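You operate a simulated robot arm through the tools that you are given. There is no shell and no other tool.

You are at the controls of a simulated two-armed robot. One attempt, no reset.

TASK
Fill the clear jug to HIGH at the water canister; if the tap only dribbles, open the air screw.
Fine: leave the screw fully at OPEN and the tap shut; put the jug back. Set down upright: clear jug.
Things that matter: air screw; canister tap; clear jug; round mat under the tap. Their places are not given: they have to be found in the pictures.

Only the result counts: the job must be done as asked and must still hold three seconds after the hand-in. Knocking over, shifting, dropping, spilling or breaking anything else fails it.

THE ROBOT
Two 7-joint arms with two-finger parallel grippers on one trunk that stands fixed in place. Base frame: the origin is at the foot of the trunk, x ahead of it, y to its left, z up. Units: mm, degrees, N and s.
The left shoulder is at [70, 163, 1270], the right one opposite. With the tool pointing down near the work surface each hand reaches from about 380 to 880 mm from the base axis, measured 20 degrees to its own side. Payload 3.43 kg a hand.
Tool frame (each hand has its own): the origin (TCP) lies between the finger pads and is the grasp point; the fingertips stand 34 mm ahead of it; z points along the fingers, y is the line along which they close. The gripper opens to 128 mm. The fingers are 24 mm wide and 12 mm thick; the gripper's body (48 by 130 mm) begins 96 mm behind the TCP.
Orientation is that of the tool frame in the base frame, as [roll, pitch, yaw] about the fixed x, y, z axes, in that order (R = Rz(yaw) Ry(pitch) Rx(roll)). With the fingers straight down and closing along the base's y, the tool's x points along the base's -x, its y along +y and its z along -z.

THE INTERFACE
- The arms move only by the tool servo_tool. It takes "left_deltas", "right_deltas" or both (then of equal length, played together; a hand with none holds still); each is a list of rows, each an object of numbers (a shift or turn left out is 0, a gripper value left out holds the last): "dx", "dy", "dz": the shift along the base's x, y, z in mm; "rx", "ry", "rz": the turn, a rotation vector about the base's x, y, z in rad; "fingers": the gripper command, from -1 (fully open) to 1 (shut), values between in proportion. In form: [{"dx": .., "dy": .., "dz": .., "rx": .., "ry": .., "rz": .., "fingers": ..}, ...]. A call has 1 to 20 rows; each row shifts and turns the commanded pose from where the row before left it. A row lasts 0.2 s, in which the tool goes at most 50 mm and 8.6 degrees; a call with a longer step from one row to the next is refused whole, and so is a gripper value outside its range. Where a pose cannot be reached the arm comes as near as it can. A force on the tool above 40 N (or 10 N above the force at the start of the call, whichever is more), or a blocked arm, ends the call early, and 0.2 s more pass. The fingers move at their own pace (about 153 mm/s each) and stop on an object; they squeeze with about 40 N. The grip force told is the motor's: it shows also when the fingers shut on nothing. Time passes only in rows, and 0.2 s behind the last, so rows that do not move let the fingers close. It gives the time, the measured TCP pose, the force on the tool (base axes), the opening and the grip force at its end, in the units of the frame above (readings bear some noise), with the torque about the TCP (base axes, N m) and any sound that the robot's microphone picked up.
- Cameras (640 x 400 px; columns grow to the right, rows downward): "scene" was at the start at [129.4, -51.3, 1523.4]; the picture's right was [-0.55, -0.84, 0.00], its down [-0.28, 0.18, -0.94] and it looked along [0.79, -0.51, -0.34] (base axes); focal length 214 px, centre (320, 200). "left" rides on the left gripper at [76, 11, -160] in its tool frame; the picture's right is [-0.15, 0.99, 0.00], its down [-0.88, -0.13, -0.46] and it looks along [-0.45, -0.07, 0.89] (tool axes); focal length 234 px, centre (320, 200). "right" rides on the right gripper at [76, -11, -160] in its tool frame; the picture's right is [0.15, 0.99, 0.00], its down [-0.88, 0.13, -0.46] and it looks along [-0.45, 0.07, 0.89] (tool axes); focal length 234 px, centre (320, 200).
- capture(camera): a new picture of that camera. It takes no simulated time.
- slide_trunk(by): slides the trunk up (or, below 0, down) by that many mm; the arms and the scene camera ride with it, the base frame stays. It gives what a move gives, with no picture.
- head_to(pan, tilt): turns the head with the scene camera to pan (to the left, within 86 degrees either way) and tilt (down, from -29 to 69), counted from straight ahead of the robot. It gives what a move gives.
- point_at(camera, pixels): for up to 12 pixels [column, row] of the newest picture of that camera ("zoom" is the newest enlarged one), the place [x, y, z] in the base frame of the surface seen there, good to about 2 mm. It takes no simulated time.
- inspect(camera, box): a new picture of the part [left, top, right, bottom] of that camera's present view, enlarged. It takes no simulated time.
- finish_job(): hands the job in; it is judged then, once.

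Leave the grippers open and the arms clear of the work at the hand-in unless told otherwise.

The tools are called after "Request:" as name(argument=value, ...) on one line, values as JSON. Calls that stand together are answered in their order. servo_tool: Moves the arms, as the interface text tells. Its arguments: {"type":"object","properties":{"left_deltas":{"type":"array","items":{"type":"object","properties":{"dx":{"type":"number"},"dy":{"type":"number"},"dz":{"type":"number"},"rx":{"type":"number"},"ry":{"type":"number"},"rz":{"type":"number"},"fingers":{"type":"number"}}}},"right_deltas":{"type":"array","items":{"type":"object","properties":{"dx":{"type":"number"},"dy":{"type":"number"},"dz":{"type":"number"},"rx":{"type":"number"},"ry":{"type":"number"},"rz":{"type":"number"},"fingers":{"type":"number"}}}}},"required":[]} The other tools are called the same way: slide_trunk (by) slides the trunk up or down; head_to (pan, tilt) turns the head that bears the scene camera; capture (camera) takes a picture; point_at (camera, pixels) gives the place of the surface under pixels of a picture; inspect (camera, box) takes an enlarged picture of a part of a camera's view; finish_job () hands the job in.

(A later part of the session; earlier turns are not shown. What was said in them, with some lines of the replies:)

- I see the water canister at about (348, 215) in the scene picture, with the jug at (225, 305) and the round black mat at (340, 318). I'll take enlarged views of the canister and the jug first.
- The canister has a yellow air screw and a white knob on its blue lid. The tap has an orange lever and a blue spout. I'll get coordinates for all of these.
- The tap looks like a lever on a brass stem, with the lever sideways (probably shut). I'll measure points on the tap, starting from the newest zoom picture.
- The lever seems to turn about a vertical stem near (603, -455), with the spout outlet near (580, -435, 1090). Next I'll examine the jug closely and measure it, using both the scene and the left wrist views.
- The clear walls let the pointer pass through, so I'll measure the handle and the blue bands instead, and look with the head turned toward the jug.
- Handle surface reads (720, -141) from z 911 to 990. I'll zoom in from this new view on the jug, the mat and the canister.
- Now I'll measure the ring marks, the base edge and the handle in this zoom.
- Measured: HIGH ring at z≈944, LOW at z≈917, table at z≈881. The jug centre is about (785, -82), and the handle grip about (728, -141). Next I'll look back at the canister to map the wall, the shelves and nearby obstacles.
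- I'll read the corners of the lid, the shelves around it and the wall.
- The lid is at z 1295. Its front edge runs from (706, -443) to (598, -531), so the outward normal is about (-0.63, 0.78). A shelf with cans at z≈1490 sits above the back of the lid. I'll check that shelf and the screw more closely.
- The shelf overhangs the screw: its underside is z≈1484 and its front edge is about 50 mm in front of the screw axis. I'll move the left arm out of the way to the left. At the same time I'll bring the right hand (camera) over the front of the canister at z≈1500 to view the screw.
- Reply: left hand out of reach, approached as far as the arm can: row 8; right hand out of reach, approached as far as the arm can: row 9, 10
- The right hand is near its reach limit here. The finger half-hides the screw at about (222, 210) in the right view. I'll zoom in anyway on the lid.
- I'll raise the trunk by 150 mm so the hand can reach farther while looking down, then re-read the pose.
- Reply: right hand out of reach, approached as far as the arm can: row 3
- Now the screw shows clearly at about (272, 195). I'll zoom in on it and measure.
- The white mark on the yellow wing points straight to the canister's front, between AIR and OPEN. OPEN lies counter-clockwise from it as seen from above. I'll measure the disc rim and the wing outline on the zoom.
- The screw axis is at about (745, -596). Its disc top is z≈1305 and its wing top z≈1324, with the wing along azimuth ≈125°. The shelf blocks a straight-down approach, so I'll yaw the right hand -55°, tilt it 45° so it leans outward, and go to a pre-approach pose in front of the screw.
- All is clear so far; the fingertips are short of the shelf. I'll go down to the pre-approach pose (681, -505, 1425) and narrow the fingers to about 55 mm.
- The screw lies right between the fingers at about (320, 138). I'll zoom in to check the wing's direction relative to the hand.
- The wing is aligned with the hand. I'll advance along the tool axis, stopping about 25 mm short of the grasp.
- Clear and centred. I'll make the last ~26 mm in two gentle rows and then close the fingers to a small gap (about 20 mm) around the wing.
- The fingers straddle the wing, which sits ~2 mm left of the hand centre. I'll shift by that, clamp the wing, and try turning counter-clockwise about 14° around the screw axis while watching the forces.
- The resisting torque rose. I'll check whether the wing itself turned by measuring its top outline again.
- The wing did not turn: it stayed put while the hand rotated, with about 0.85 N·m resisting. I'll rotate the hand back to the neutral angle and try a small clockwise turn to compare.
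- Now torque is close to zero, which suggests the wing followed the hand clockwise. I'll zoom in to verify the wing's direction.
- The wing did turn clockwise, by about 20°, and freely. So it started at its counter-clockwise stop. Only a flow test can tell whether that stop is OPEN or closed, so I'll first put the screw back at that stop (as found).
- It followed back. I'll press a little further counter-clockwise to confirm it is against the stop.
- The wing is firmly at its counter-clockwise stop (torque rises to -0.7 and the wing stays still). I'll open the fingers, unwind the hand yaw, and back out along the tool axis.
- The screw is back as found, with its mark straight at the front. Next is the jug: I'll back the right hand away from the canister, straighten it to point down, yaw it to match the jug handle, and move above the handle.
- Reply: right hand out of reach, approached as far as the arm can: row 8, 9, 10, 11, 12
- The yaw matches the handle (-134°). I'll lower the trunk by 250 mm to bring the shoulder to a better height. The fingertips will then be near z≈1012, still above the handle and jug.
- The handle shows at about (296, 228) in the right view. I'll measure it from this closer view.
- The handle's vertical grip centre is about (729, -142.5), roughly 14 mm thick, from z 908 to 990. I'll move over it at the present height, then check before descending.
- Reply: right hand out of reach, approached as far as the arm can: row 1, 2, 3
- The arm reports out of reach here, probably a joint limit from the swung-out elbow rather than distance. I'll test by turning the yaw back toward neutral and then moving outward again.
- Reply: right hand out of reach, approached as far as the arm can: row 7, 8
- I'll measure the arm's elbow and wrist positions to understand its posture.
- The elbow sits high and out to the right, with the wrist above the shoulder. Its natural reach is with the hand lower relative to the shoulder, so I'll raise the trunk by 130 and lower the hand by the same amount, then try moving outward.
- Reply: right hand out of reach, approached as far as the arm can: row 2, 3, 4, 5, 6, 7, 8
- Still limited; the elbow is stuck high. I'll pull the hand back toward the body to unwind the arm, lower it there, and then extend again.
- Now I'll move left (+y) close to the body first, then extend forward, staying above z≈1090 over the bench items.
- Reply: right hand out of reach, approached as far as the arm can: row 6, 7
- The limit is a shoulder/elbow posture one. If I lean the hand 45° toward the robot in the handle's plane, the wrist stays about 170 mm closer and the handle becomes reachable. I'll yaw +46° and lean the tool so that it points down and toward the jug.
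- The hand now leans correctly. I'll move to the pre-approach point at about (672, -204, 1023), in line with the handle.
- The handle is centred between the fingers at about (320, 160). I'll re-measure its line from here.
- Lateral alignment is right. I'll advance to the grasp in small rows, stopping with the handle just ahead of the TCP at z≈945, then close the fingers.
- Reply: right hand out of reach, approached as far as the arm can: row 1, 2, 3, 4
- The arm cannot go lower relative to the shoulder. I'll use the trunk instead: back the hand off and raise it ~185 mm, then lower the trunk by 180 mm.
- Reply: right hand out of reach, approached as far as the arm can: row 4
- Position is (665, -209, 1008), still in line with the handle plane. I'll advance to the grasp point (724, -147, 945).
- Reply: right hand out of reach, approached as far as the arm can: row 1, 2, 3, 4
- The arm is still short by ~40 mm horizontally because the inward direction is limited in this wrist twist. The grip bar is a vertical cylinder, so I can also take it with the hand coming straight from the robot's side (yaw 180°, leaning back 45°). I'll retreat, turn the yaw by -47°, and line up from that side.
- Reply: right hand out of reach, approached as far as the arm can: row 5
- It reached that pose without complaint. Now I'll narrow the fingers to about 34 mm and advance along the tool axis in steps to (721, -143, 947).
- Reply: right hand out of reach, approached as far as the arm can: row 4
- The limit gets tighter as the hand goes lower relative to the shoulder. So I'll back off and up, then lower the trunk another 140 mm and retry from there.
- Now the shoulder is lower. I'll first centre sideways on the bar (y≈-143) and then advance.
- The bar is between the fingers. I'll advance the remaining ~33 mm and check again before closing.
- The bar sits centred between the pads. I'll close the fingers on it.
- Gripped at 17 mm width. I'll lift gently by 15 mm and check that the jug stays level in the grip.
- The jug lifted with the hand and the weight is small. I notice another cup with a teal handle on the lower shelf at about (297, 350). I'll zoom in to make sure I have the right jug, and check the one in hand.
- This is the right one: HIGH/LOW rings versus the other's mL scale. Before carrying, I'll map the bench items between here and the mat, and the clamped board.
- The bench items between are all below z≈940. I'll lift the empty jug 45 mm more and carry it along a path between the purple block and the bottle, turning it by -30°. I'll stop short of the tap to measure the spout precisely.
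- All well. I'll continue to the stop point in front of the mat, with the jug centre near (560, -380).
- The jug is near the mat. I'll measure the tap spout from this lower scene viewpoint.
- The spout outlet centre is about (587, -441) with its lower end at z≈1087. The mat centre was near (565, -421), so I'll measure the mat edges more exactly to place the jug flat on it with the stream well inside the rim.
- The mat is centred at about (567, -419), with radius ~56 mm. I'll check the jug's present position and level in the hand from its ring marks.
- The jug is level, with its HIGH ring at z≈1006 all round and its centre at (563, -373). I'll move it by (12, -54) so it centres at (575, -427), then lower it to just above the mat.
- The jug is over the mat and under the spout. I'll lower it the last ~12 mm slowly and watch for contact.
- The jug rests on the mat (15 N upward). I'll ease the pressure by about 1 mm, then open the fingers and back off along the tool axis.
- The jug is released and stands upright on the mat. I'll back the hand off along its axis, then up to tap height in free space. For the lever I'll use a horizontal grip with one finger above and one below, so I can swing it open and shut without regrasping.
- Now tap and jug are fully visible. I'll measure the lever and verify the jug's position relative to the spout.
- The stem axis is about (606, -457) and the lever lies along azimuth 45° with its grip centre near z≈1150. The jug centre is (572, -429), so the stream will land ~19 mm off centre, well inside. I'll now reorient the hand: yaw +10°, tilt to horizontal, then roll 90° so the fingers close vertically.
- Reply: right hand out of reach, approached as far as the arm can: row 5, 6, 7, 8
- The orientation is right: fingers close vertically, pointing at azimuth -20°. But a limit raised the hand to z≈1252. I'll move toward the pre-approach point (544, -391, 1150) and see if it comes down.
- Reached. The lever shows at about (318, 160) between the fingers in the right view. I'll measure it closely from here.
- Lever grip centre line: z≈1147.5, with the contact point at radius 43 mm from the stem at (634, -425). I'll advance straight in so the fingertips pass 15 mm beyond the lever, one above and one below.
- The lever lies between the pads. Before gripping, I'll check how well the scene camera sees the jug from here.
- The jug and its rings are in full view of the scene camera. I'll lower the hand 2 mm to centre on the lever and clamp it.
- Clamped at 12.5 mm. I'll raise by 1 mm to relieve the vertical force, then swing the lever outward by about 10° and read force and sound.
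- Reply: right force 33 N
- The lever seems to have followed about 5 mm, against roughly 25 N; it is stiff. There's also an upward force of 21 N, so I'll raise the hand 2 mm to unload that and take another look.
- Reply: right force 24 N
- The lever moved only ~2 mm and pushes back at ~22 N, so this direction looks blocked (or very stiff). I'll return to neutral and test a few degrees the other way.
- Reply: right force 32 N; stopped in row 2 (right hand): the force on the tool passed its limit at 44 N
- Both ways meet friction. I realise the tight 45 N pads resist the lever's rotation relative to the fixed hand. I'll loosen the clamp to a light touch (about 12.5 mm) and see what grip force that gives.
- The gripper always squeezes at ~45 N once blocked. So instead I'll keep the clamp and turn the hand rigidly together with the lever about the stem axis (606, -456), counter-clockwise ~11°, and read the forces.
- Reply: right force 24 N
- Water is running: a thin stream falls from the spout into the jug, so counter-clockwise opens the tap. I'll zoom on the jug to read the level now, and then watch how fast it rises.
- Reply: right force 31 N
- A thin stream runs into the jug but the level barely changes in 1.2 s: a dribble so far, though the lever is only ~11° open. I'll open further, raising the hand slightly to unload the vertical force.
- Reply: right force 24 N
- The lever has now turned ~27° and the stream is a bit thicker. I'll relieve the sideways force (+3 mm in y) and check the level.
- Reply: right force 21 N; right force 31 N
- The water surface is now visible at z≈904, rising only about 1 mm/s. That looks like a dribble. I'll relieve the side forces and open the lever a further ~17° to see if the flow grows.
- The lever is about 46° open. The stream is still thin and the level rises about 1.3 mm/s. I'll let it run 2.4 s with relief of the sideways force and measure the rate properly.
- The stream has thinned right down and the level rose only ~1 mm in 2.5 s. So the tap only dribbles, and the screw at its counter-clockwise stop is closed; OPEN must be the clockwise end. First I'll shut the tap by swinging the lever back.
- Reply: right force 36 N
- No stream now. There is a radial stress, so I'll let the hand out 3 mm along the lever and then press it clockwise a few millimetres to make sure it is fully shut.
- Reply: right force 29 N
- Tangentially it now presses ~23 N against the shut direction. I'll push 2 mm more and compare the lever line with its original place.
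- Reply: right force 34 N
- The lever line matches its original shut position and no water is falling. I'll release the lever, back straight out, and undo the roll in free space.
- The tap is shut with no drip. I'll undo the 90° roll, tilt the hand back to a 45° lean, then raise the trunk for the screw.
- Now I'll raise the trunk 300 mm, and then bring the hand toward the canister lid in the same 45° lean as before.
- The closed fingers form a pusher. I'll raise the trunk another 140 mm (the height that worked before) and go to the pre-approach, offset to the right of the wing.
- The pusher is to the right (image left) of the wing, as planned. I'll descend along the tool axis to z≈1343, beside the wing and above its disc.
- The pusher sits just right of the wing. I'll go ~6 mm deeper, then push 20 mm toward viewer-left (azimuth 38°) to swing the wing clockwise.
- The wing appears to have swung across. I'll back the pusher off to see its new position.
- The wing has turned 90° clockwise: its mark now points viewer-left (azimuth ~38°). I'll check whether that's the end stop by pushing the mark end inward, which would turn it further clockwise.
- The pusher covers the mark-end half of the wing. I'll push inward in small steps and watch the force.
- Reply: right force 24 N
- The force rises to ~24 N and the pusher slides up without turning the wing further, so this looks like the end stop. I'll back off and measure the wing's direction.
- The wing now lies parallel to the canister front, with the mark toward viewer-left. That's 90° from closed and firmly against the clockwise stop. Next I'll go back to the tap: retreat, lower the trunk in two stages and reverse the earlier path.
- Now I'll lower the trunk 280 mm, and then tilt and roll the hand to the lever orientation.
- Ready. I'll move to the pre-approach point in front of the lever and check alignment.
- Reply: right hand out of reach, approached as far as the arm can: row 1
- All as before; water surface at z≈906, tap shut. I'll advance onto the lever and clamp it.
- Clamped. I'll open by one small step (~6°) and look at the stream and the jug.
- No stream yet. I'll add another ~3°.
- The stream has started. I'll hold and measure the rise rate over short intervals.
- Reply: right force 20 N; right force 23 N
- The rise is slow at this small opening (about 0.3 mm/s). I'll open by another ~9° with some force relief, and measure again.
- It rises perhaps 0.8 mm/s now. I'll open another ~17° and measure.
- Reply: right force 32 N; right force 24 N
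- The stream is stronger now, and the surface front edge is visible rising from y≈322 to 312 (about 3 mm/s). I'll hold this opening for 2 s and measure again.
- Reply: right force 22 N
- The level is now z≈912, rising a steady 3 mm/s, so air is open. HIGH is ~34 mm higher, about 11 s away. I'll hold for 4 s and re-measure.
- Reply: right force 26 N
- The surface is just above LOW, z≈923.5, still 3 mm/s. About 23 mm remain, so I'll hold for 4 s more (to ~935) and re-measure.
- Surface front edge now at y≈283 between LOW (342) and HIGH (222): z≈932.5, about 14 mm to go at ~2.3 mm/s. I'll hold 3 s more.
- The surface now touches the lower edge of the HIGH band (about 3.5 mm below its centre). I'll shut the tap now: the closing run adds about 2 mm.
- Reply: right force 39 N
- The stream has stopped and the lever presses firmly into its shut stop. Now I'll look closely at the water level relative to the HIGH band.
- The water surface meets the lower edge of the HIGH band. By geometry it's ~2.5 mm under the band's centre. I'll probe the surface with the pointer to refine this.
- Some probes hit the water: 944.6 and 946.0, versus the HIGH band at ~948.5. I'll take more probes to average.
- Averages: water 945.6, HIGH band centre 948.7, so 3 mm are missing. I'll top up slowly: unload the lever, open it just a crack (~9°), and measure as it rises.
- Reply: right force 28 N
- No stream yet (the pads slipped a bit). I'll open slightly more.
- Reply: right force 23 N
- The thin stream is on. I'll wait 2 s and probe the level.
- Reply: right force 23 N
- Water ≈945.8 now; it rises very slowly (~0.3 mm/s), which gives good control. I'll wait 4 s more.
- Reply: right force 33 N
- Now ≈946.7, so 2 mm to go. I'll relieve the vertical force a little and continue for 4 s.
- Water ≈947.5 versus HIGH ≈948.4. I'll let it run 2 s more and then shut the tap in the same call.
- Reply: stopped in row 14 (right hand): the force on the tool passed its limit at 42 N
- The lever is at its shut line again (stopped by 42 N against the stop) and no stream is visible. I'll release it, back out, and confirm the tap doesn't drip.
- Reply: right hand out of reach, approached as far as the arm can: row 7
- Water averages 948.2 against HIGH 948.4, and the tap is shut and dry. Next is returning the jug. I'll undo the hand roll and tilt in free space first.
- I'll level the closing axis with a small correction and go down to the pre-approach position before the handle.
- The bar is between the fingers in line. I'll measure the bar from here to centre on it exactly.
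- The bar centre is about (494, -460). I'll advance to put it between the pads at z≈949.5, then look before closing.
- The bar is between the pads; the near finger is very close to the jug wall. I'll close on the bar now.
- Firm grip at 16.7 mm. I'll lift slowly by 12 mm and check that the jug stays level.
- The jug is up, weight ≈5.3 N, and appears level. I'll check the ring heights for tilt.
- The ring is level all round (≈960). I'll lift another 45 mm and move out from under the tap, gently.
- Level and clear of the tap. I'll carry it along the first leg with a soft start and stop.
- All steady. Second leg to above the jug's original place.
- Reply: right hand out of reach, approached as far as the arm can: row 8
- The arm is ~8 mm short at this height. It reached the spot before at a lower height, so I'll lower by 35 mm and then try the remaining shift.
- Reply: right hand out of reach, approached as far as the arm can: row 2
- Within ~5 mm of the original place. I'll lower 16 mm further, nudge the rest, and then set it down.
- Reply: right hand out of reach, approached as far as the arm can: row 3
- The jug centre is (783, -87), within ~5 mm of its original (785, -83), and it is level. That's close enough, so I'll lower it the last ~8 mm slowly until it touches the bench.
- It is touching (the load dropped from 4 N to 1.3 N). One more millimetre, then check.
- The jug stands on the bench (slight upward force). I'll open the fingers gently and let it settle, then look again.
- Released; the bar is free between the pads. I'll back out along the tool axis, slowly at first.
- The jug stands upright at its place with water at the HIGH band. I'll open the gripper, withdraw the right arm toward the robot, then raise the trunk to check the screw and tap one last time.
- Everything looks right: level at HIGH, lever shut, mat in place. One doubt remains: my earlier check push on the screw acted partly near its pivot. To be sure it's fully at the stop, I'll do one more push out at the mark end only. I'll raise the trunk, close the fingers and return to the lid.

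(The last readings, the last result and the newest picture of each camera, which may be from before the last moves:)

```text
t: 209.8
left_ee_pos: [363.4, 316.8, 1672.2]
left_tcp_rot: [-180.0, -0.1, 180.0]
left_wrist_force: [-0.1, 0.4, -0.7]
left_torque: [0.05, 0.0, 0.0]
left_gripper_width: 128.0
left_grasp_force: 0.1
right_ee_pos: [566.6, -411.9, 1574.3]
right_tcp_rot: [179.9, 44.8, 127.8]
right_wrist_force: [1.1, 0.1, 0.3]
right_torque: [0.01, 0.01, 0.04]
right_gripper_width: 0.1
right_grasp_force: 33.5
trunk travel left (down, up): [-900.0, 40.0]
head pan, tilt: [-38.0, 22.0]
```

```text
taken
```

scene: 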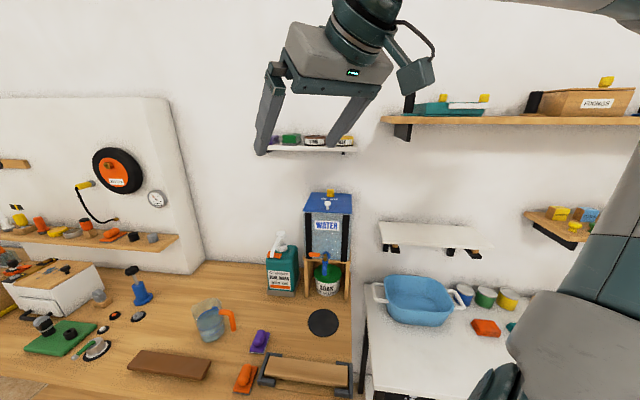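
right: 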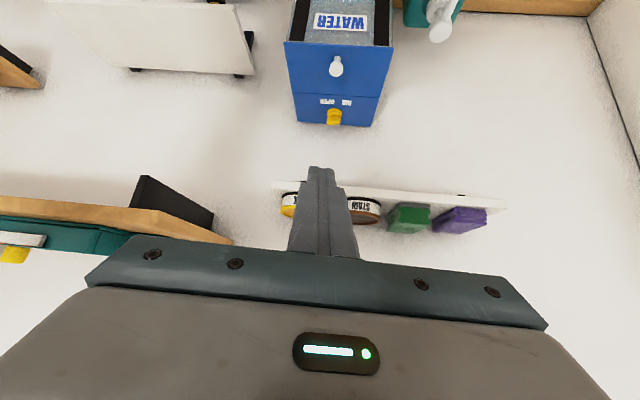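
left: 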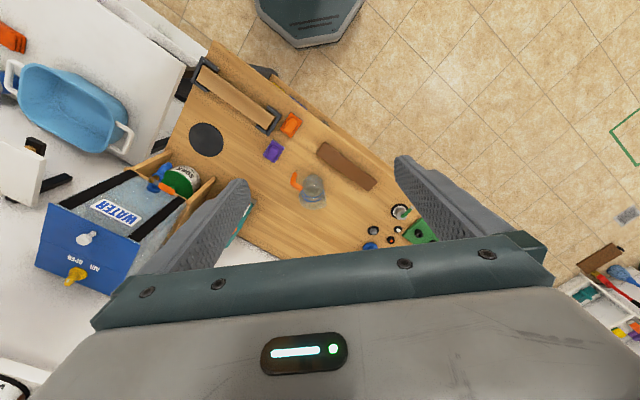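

I'll descend to the pre-approach point, in line with the mark end of the wing.

Request:
servo_tool(right_deltas=[{"dx": 5, "dy": -5, "dz": -40}, {"dx": 10, "dy": -8, "dz": -40}, {"dx": 25, "dy": -18, "dz": -30}, {"dx": 30, "dy": -20, "dz": -25}, {"dx": 30, "dy": -20, "dz": -20}, {"dx": 29, "dy": -17, "dz": -14}, {}])

Request:
inspect(camera="right", box=[260, 70, 380, 190])

```text
t: 211.3
left_ee_pos: [362.6, 315.8, 1672.3]
left_tcp_rot: [-180.0, 0.1, 180.0]
left_wrist_force: [0.0, 0.2, -0.5]
left_torque: [-0.04, 0.0, -0.01]
left_gripper_width: 127.9
left_grasp_force: 0.1
right_ee_pos: [691.9, -500.3, 1406.3]
right_tcp_rot: [179.9, 44.8, 127.8]
right_wrist_force: [-0.2, 0.0, -0.3]
right_torque: [0.02, -0.01, 0.01]
right_gripper_width: 0.0
right_grasp_force: 32.9
trunk travel left (down, up): [-900.0, 40.0]
head pan, tilt: [-38.0, 22.0]
```

```text
3.33 times, centred on (320, 130) of right
```

zoom: 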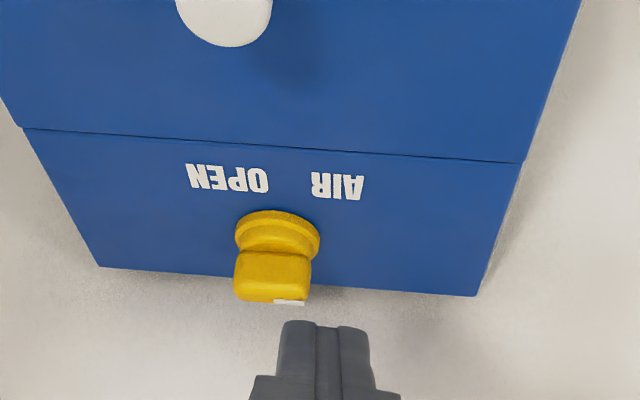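

The pusher lines up with the outer end of the wing. I'll advance to just in front of it.

Request:
servo_tool(right_deltas=[{"dx": 2, "dy": 1.5}, {"dx": 9.7, "dy": -12.5, "dz": -16}, {"dx": 9.7, "dy": -12.5, "dz": -16}, {"dx": 9.7, "dy": -12.5, "dz": -16}, {"dx": 9.7, "dy": -12.5, "dz": -16}, {}])

Request:
inspect(camera="right", box=[260, 90, 380, 200])

```text
t: 212.8
left_ee_pos: [363.4, 315.2, 1673.3]
left_tcp_rot: [-180.0, 0.0, 180.0]
left_wrist_force: [-0.4, 0.4, 0.7]
left_torque: [-0.01, 0.0, 0.02]
left_gripper_width: 128.0
left_grasp_force: 0.0
right_ee_pos: [737.0, -548.6, 1340.7]
right_tcp_rot: [179.7, 44.7, 127.7]
right_wrist_force: [0.4, -0.2, -0.3]
right_torque: [0.03, -0.01, 0.01]
right_gripper_width: 0.0
right_grasp_force: 33.1
trunk travel left (down, up): [-900.0, 40.0]
head pan, tilt: [-38.0, 22.0]
```

```text
3.64 times, centred on (320, 145) of right
```

zoom: 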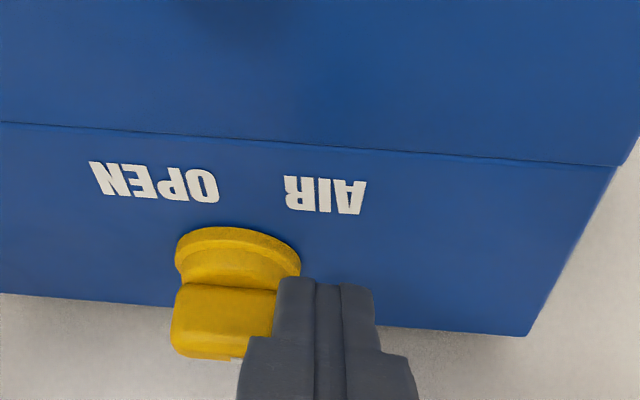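

I'll shift 3 mm back toward the wing for more overlap, and push inward in small steps.

Request:
servo_tool(right_deltas=[{"dx": -2.4, "dy": -1.8, "dz": 1.0}, {"dx": 2.5, "dy": -3.2}, {"dx": 2.5, "dy": -3.2}, {"dx": 1.2, "dy": -1.6}, {}])

Request:
servo_tool(right_deltas=[{"dx": 1.2, "dy": -1.6}, {"dx": 1.2, "dy": -1.6}, {"dx": 1.2, "dy": -1.6}, {}])

Request:
inspect(camera="right", box=[260, 90, 380, 200])

```text
t: 213.9
left_ee_pos: [361.4, 315.4, 1673.7]
left_tcp_rot: [-179.9, 0.1, 180.0]
left_wrist_force: [0.4, 0.4, -0.7]
left_torque: [0.01, 0.01, 0.01]
left_gripper_width: 127.7
left_grasp_force: 0.1
right_ee_pos: [738.6, -556.9, 1344.4]
right_tcp_rot: [179.8, 44.8, 127.7]
right_wrist_force: [-5.5, 4.5, 2.2]
right_torque: [0.02, 0.09, -0.09]
right_gripper_width: 0.0
right_grasp_force: 32.8
trunk travel left (down, up): [-900.0, 40.0]
head pan, tilt: [-38.0, 22.0]
```

```text
t: 214.9
left_ee_pos: [359.0, 320.8, 1672.6]
left_tcp_rot: [-179.8, 0.1, -179.9]
left_wrist_force: [1.1, 0.2, -1.0]
left_torque: [-0.02, -0.03, 0.03]
left_gripper_width: 127.7
left_grasp_force: 0.0
right_ee_pos: [740.2, -558.2, 1346.7]
right_tcp_rot: [179.8, 45.0, 127.8]
right_wrist_force: [-17.2, 17.6, -0.2]
right_torque: [0.42, 0.35, -0.2]
right_gripper_width: 0.0
right_grasp_force: 33.3
trunk travel left (down, up): [-900.0, 40.0]
head pan, tilt: [-38.0, 22.0]
```

```text
3.64 times, centred on (320, 145) of right
```

zoom: 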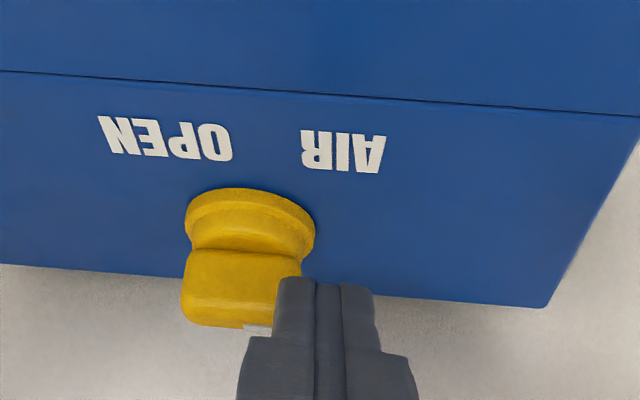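

The wing holds firm against ~25 N at its end, so the screw is at its full OPEN stop. I'll back off straight, withdraw the arm, open the gripper and take a last look.

Request:
servo_tool(right_deltas=[{"dx": -4, "dy": 5, "dz": 5}, {"dx": -9.7, "dy": 12.5, "dz": 16}, {"dx": -14, "dy": 18, "dz": 22}, {"dx": -20, "dy": 25, "dz": 25}, {"dx": -25, "dy": 25, "dz": 25}, {"dx": -30, "dy": 25, "dz": 25}, {"dx": -30, "dy": 25, "dz": 20}, {"dx": -30, "dy": 25, "dz": 15}, {"dx": -30, "dy": 25, "rz": 0.1}, {"dx": -25, "dy": 20, "rz": 0.1}, {"dx": -20, "dy": 15, "rz": 0.1}, {"fingers": -1.0}, {}, {}])

Request:
capture(camera="scene")

Request:
inspect(camera="scene", box=[298, 180, 362, 220])

Request:
inspect(camera="scene", box=[180, 270, 370, 370])

```text
t: 217.9
left_ee_pos: [362.9, 314.3, 1674.4]
left_tcp_rot: [179.9, 0.1, -179.9]
left_wrist_force: [-0.5, -0.1, -0.3]
left_torque: [0.0, 0.03, 0.03]
left_gripper_width: 128.0
left_grasp_force: 0.0
right_ee_pos: [505.7, -342.0, 1497.4]
right_tcp_rot: [179.8, 44.8, 144.9]
right_wrist_force: [-0.6, 0.1, -0.3]
right_torque: [-0.06, -0.01, 0.02]
right_gripper_width: 128.2
right_grasp_force: 0.1
trunk travel left (down, up): [-900.0, 40.0]
head pan, tilt: [-38.0, 22.0]
```

```text
taken
```

scene: 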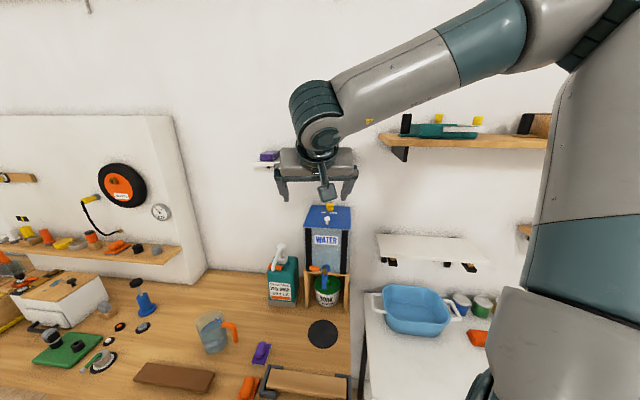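

```text
10.00 times, centred on (330, 200) of scene
```

zoom: 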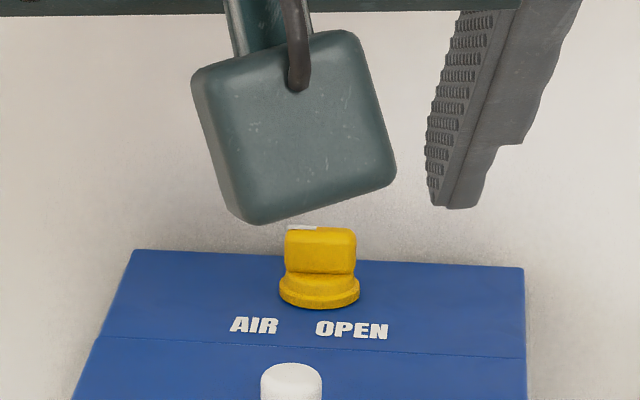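

```text
3.37 times, centred on (275, 320) of scene
```

zoom: 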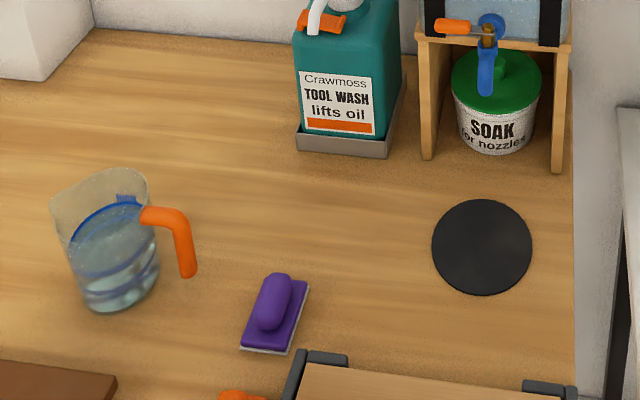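

All is in order: screw at OPEN, tap shut, jug at HIGH and upright in its place, mat undisturbed. I'll pull the right hand a bit further back and then hand in.

Request:
servo_tool(right_deltas=[{"dx": -30, "dy": 20, "dz": 15}, {"dx": -30, "dy": 20, "dz": 15}, {"dx": -25, "dy": 15, "dz": 10}, {}, {}])

Request:
inspect(camera="scene", box=[180, 180, 370, 370])

```text
t: 219.2
left_ee_pos: [363.4, 314.9, 1672.5]
left_tcp_rot: [-179.9, 0.1, 180.0]
left_wrist_force: [0.2, -0.3, 0.0]
left_torque: [-0.01, -0.01, -0.01]
left_gripper_width: 127.9
left_grasp_force: 0.0
right_ee_pos: [421.5, -286.7, 1535.9]
right_tcp_rot: [179.9, 44.8, 145.0]
right_wrist_force: [0.0, 1.4, -0.4]
right_torque: [0.02, 0.05, -0.01]
right_gripper_width: 127.9
right_grasp_force: 0.1
trunk travel left (down, up): [-900.0, 40.0]
head pan, tilt: [-38.0, 22.0]
```

```text
2.11 times, centred on (275, 275) of scene
```

zoom: 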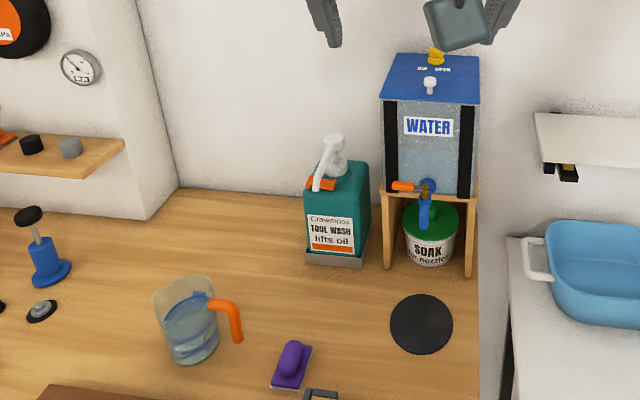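

Both arms are clear and both grippers are open. The jug is full to HIGH and upright at its place, the tap is shut and the screw is at OPEN. I'll hand in.

Request:
finish_job()

```text
The job is handed in.
```

I filled the clear jug to HIGH, put it back upright, and handed the job in. I haven't seen the verdict.

- **Water level:** it averaged about 948 mm against about 948.5 mm for the HIGH band, within the roughly 2 mm accuracy of the readings.
- **Air screw:** with the screw as found, the tap only dribbled. I turned the screw 90° clockwise to its stop, and after that the flow stayed steady. A final push of about 25 N on the wing's end did not move it, so I take that stop as fully OPEN.
- **Tap:** the lever is back at its original shut position and I saw no drips afterwards.
- **Jug position:** it stands within about 5 mm of where it started.

I saw no spills, and the mat and the other items I looked at appeared undisturbed. Both arms were clear with the grippers open at hand-in.
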